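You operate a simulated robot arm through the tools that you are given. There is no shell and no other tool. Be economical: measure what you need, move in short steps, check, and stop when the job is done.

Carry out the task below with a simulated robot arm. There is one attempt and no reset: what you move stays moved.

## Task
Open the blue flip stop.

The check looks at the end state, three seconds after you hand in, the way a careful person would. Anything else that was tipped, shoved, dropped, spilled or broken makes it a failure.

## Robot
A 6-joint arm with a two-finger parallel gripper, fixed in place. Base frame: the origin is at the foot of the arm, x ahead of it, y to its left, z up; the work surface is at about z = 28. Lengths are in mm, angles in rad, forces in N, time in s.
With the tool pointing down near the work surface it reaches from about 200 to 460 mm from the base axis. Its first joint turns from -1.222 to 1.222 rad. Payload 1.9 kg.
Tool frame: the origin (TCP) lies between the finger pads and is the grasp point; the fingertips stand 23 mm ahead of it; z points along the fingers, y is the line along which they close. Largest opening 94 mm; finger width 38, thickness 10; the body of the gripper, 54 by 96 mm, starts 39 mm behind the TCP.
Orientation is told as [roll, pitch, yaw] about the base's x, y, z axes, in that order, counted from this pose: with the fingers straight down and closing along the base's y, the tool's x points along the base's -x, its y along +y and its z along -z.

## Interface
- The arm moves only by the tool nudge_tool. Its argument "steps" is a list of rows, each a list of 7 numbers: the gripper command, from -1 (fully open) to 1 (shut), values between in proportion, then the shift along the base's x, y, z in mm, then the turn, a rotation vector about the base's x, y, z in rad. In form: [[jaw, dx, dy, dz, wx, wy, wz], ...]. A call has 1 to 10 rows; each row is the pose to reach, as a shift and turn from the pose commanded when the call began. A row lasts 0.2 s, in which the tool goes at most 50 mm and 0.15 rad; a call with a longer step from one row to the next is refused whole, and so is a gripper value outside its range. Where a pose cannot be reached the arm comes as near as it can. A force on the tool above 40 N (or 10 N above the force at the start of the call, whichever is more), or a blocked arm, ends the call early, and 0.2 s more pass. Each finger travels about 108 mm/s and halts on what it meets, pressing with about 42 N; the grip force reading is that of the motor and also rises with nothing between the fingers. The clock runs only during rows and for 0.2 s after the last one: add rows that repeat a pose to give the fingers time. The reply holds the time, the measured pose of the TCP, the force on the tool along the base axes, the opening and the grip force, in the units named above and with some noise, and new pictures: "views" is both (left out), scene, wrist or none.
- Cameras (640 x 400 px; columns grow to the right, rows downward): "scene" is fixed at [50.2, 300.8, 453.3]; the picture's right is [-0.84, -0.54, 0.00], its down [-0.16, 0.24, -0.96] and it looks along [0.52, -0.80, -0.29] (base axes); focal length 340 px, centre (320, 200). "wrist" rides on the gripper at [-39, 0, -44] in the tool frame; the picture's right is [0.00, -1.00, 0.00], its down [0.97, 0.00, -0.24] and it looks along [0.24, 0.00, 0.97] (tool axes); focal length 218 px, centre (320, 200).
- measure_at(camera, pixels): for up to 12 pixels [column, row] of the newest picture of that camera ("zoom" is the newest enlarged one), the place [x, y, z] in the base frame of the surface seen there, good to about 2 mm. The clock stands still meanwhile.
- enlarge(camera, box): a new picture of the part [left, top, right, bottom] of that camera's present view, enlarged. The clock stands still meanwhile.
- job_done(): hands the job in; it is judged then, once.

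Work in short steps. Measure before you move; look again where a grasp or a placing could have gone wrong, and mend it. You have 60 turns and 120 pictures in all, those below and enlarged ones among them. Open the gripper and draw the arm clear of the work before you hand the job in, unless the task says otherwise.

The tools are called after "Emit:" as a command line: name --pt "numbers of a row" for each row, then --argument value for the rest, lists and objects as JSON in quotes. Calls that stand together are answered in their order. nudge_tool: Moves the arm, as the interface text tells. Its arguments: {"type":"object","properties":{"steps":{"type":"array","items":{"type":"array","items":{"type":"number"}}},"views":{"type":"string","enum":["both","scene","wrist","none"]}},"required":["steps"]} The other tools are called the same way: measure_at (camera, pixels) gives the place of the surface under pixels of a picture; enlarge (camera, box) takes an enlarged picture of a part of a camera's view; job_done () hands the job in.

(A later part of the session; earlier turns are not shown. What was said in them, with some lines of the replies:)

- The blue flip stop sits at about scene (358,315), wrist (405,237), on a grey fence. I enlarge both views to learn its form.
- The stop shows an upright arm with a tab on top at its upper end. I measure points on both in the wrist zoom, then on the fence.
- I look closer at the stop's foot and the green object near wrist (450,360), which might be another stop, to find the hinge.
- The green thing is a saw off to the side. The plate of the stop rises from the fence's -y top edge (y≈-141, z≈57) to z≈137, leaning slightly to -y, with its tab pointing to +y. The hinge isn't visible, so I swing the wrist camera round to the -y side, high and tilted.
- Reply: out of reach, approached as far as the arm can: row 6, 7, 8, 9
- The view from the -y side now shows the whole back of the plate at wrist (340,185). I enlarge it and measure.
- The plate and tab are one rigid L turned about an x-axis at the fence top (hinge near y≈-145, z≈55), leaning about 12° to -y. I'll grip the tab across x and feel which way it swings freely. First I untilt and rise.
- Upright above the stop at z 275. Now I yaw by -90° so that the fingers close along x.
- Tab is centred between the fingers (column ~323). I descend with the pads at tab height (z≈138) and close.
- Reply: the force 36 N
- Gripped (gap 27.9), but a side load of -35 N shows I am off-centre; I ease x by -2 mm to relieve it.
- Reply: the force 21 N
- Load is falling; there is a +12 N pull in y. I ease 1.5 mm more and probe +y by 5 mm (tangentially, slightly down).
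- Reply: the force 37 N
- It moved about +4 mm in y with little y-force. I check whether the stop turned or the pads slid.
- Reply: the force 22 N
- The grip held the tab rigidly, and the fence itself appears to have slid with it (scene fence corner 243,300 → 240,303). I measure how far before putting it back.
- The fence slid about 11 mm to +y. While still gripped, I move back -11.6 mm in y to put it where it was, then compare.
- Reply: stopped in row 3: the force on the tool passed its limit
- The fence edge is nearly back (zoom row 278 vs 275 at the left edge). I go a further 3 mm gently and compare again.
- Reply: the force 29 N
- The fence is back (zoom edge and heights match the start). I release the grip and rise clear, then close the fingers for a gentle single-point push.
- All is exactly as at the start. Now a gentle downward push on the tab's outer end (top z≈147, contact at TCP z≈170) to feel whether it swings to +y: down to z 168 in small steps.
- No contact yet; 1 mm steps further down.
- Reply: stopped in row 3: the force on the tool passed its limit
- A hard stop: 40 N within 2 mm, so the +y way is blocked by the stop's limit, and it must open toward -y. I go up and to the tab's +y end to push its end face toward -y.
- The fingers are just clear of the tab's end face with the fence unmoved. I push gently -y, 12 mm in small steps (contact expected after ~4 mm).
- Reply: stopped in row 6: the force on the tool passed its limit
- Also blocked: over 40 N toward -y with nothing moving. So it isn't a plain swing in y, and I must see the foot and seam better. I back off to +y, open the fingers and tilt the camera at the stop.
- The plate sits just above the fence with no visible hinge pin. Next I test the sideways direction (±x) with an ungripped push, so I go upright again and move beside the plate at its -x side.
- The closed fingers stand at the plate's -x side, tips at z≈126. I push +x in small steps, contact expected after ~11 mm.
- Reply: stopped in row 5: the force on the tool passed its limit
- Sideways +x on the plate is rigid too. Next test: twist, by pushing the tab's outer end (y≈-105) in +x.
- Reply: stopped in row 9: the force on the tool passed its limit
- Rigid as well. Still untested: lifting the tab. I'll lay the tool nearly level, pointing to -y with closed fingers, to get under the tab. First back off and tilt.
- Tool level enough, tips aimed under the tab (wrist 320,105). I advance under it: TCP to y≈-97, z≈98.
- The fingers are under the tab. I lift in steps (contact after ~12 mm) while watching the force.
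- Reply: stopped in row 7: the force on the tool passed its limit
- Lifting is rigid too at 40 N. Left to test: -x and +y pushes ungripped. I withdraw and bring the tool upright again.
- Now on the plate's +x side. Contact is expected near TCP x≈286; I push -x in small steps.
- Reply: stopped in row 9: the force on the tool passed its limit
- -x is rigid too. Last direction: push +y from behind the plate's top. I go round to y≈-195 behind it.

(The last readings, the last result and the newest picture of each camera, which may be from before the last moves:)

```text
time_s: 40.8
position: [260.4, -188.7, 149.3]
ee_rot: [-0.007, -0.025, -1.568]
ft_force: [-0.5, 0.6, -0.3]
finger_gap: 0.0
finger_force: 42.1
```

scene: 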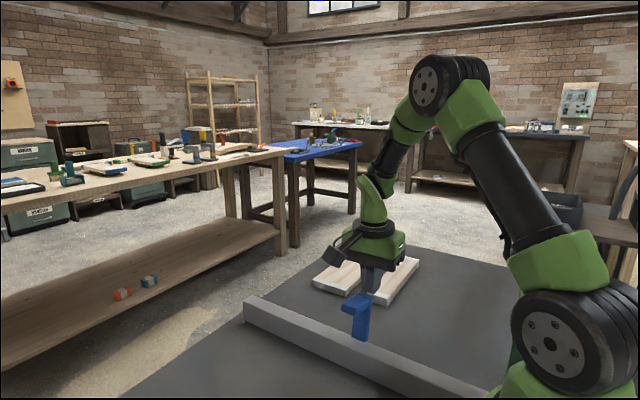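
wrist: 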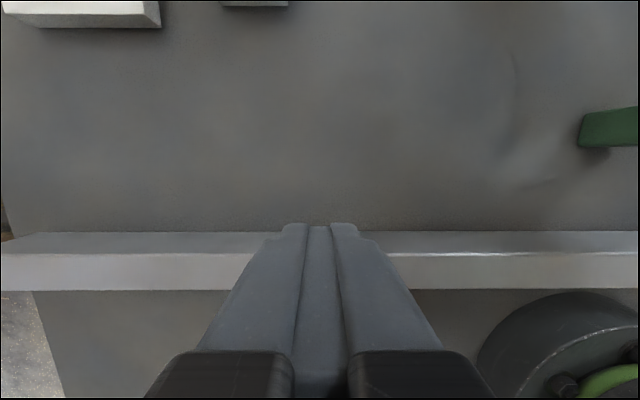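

The fingers are behind the plate (~8 mm clear). I push +y in 1–2 mm steps.

Emit:
nudge_tool --pt "1 0 3 0 0 0 0" --pt "1 0 5 0 0 0 0" --pt "1 0 7 0 0 0 0" --pt "1 0 8 0 0 0 0" --pt "1 0 9 0 0 0 0" --pt "1 0 10 0 0 0 0" --pt "1 0 11 0 0 0 0" --pt "1 0 12 0 0 0 0" --views "scene"

Emit:
enlarge --camera "scene" --box '[300, 260, 428, 340]'

```text
time_s: 42.6
position: [261.0, -176.7, 147.2]
ee_rot: [-0.007, -0.025, -1.571]
ft_force: [-0.6, -0.2, 0.4]
finger_gap: 0.0
finger_force: 42.1
```

scene: 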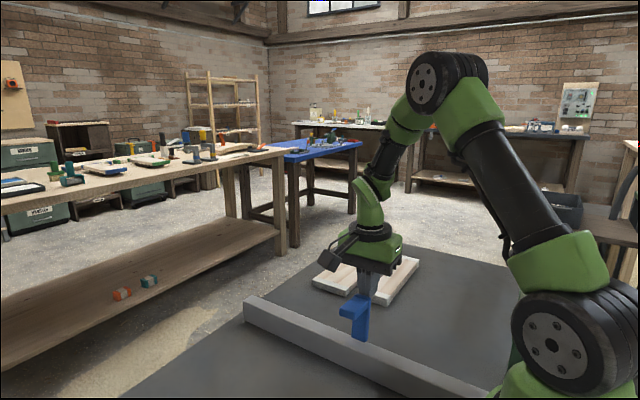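

```text
5.00 times, centred on (364, 300) of scene
```

zoom: 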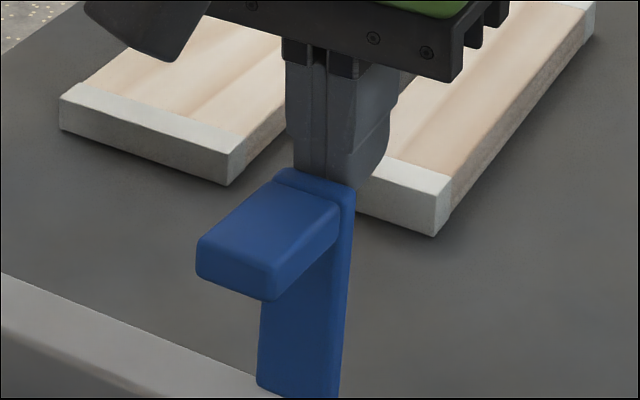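

It swings freely toward +y with ~0 N and the fence stays put. I follow the arc about the hinge (y≈-145, z≈55) with the finger corner behind the plate, to about 30° past upright.

Emit:
nudge_tool --pt "1 0 6 -1 0 0 0" --pt "1 0 12 -2 0 0 0" --pt "1 0 18 -4 0 0 0" --pt "1 0 24 -6 0 0 0" --pt "1 0 30 -8 0 0 0" --pt "1 0 35 -9 0 0 0" --pt "1 0 40 -10 0 0 0" --pt "1 0 40 -10 0 0 0"

Emit:
enlarge --camera "scene" --box '[300, 260, 428, 340]'

```text
time_s: 44.4
position: [262.3, -136.4, 139.3]
ee_rot: [-0.006, -0.025, -1.57]
ft_force: [-0.6, 0.9, 0.1]
finger_gap: 0.2
finger_force: 42.4
```

scene: 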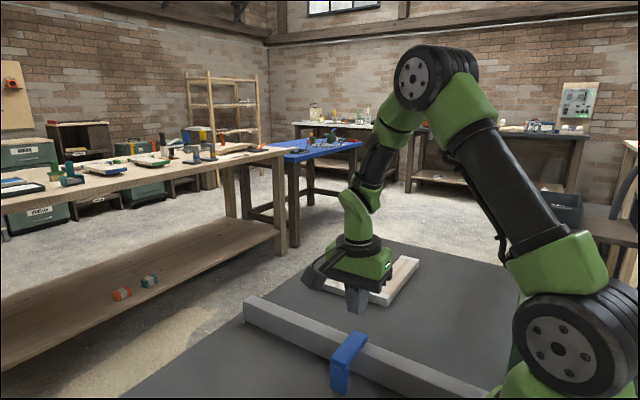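
wrist: 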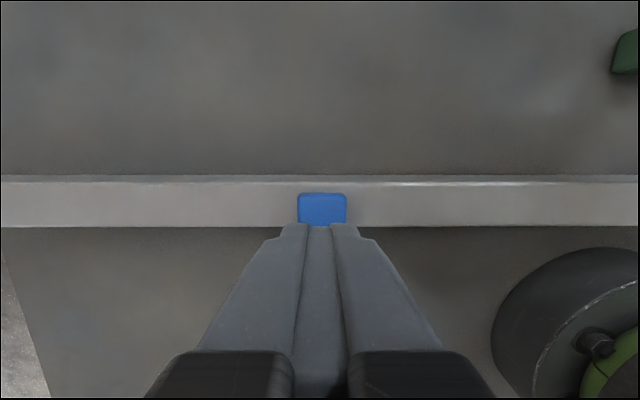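

```text
5.00 times, centred on (364, 300) of scene
```

zoom: 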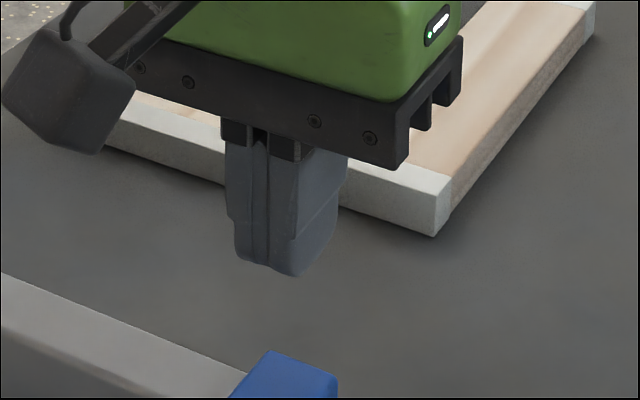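

The stop passed its centre and swung over by itself, now lying across the fence with the tab hanging on the +y side. I rise clear and inspect its end position and the fence.

Emit:
nudge_tool --pt "1 0 0 30 0 0 0" --pt "1 0 10 70 0 0 0" --pt "0 0 20 100 0 0 0" --pt "-1 0 20 100 0 0 0" --pt "-1 0 20 100 0 0 0"

Emit:
enlarge --camera "scene" --box '[284, 310, 412, 400]'

Emit:
measure_at --camera "scene" --pixels '[[355, 337], [345, 352], [340, 362], [340, 375], [338, 388], [250, 302], [380, 355], [352, 345]]'

```text
time_s: 45.6
position: [261.2, -113.7, 238.4]
ee_rot: [-0.009, -0.026, -1.57]
ft_force: [0.4, 0.2, 0.1]
finger_gap: 94.0
finger_force: 0.0
```

scene: 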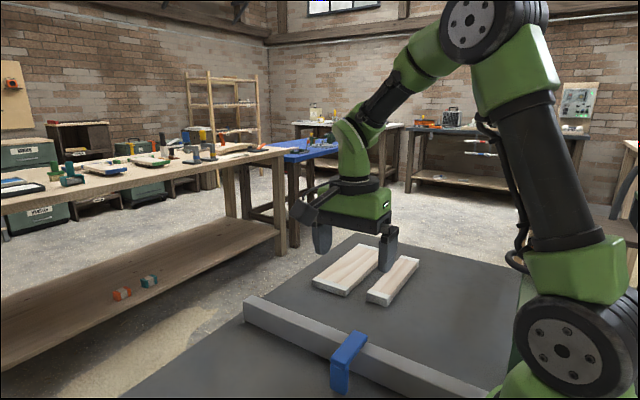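
wrist: 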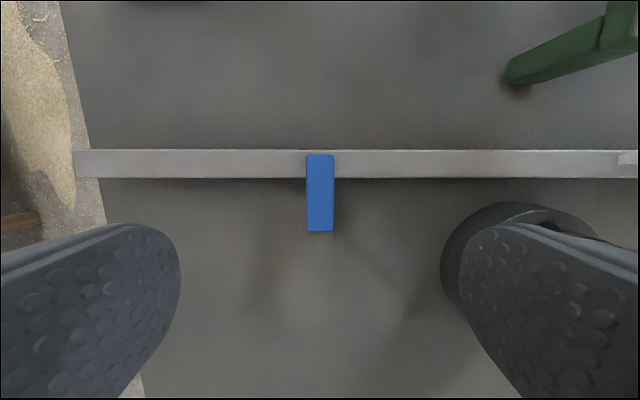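

```text
4.44 times, centred on (348, 355) of scene
```

zoom: 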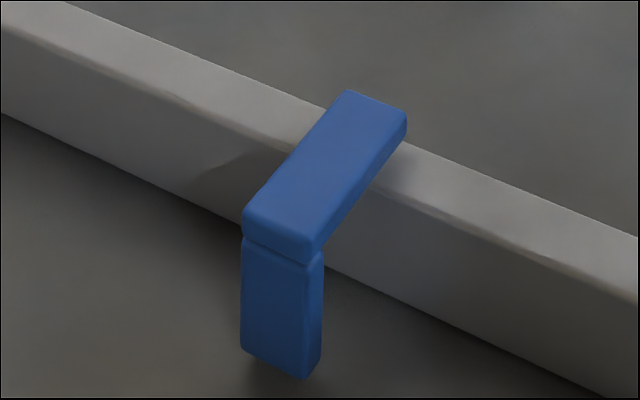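

```text
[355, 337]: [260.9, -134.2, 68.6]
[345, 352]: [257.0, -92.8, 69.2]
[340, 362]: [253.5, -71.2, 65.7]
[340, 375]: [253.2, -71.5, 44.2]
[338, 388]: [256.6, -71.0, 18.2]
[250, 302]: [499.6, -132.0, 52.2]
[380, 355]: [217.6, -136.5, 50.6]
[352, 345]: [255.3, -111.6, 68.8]
```

The stop now lies flat across the fence (arm level at z≈69), resting at the far end of its travel. The fence corner (243,300) and both boards are where they started. The gripper is open and clear, so I hand in.

Emit:
job_done

```text
The job is handed in.
```

I flipped the blue stop from its upright position over to the far end of its travel, where it lies across the fence with its tab hanging down on the robot's side. I took that as "open" because it was the only way the stop would swing. The wording didn't settle it: on a real flip stop, up is often the open position.

While I was testing, the fence slid about 11 mm; I pushed it back to within about 2 mm. The boards didn't move, and I opened the gripper and drew the arm clear before handing in.
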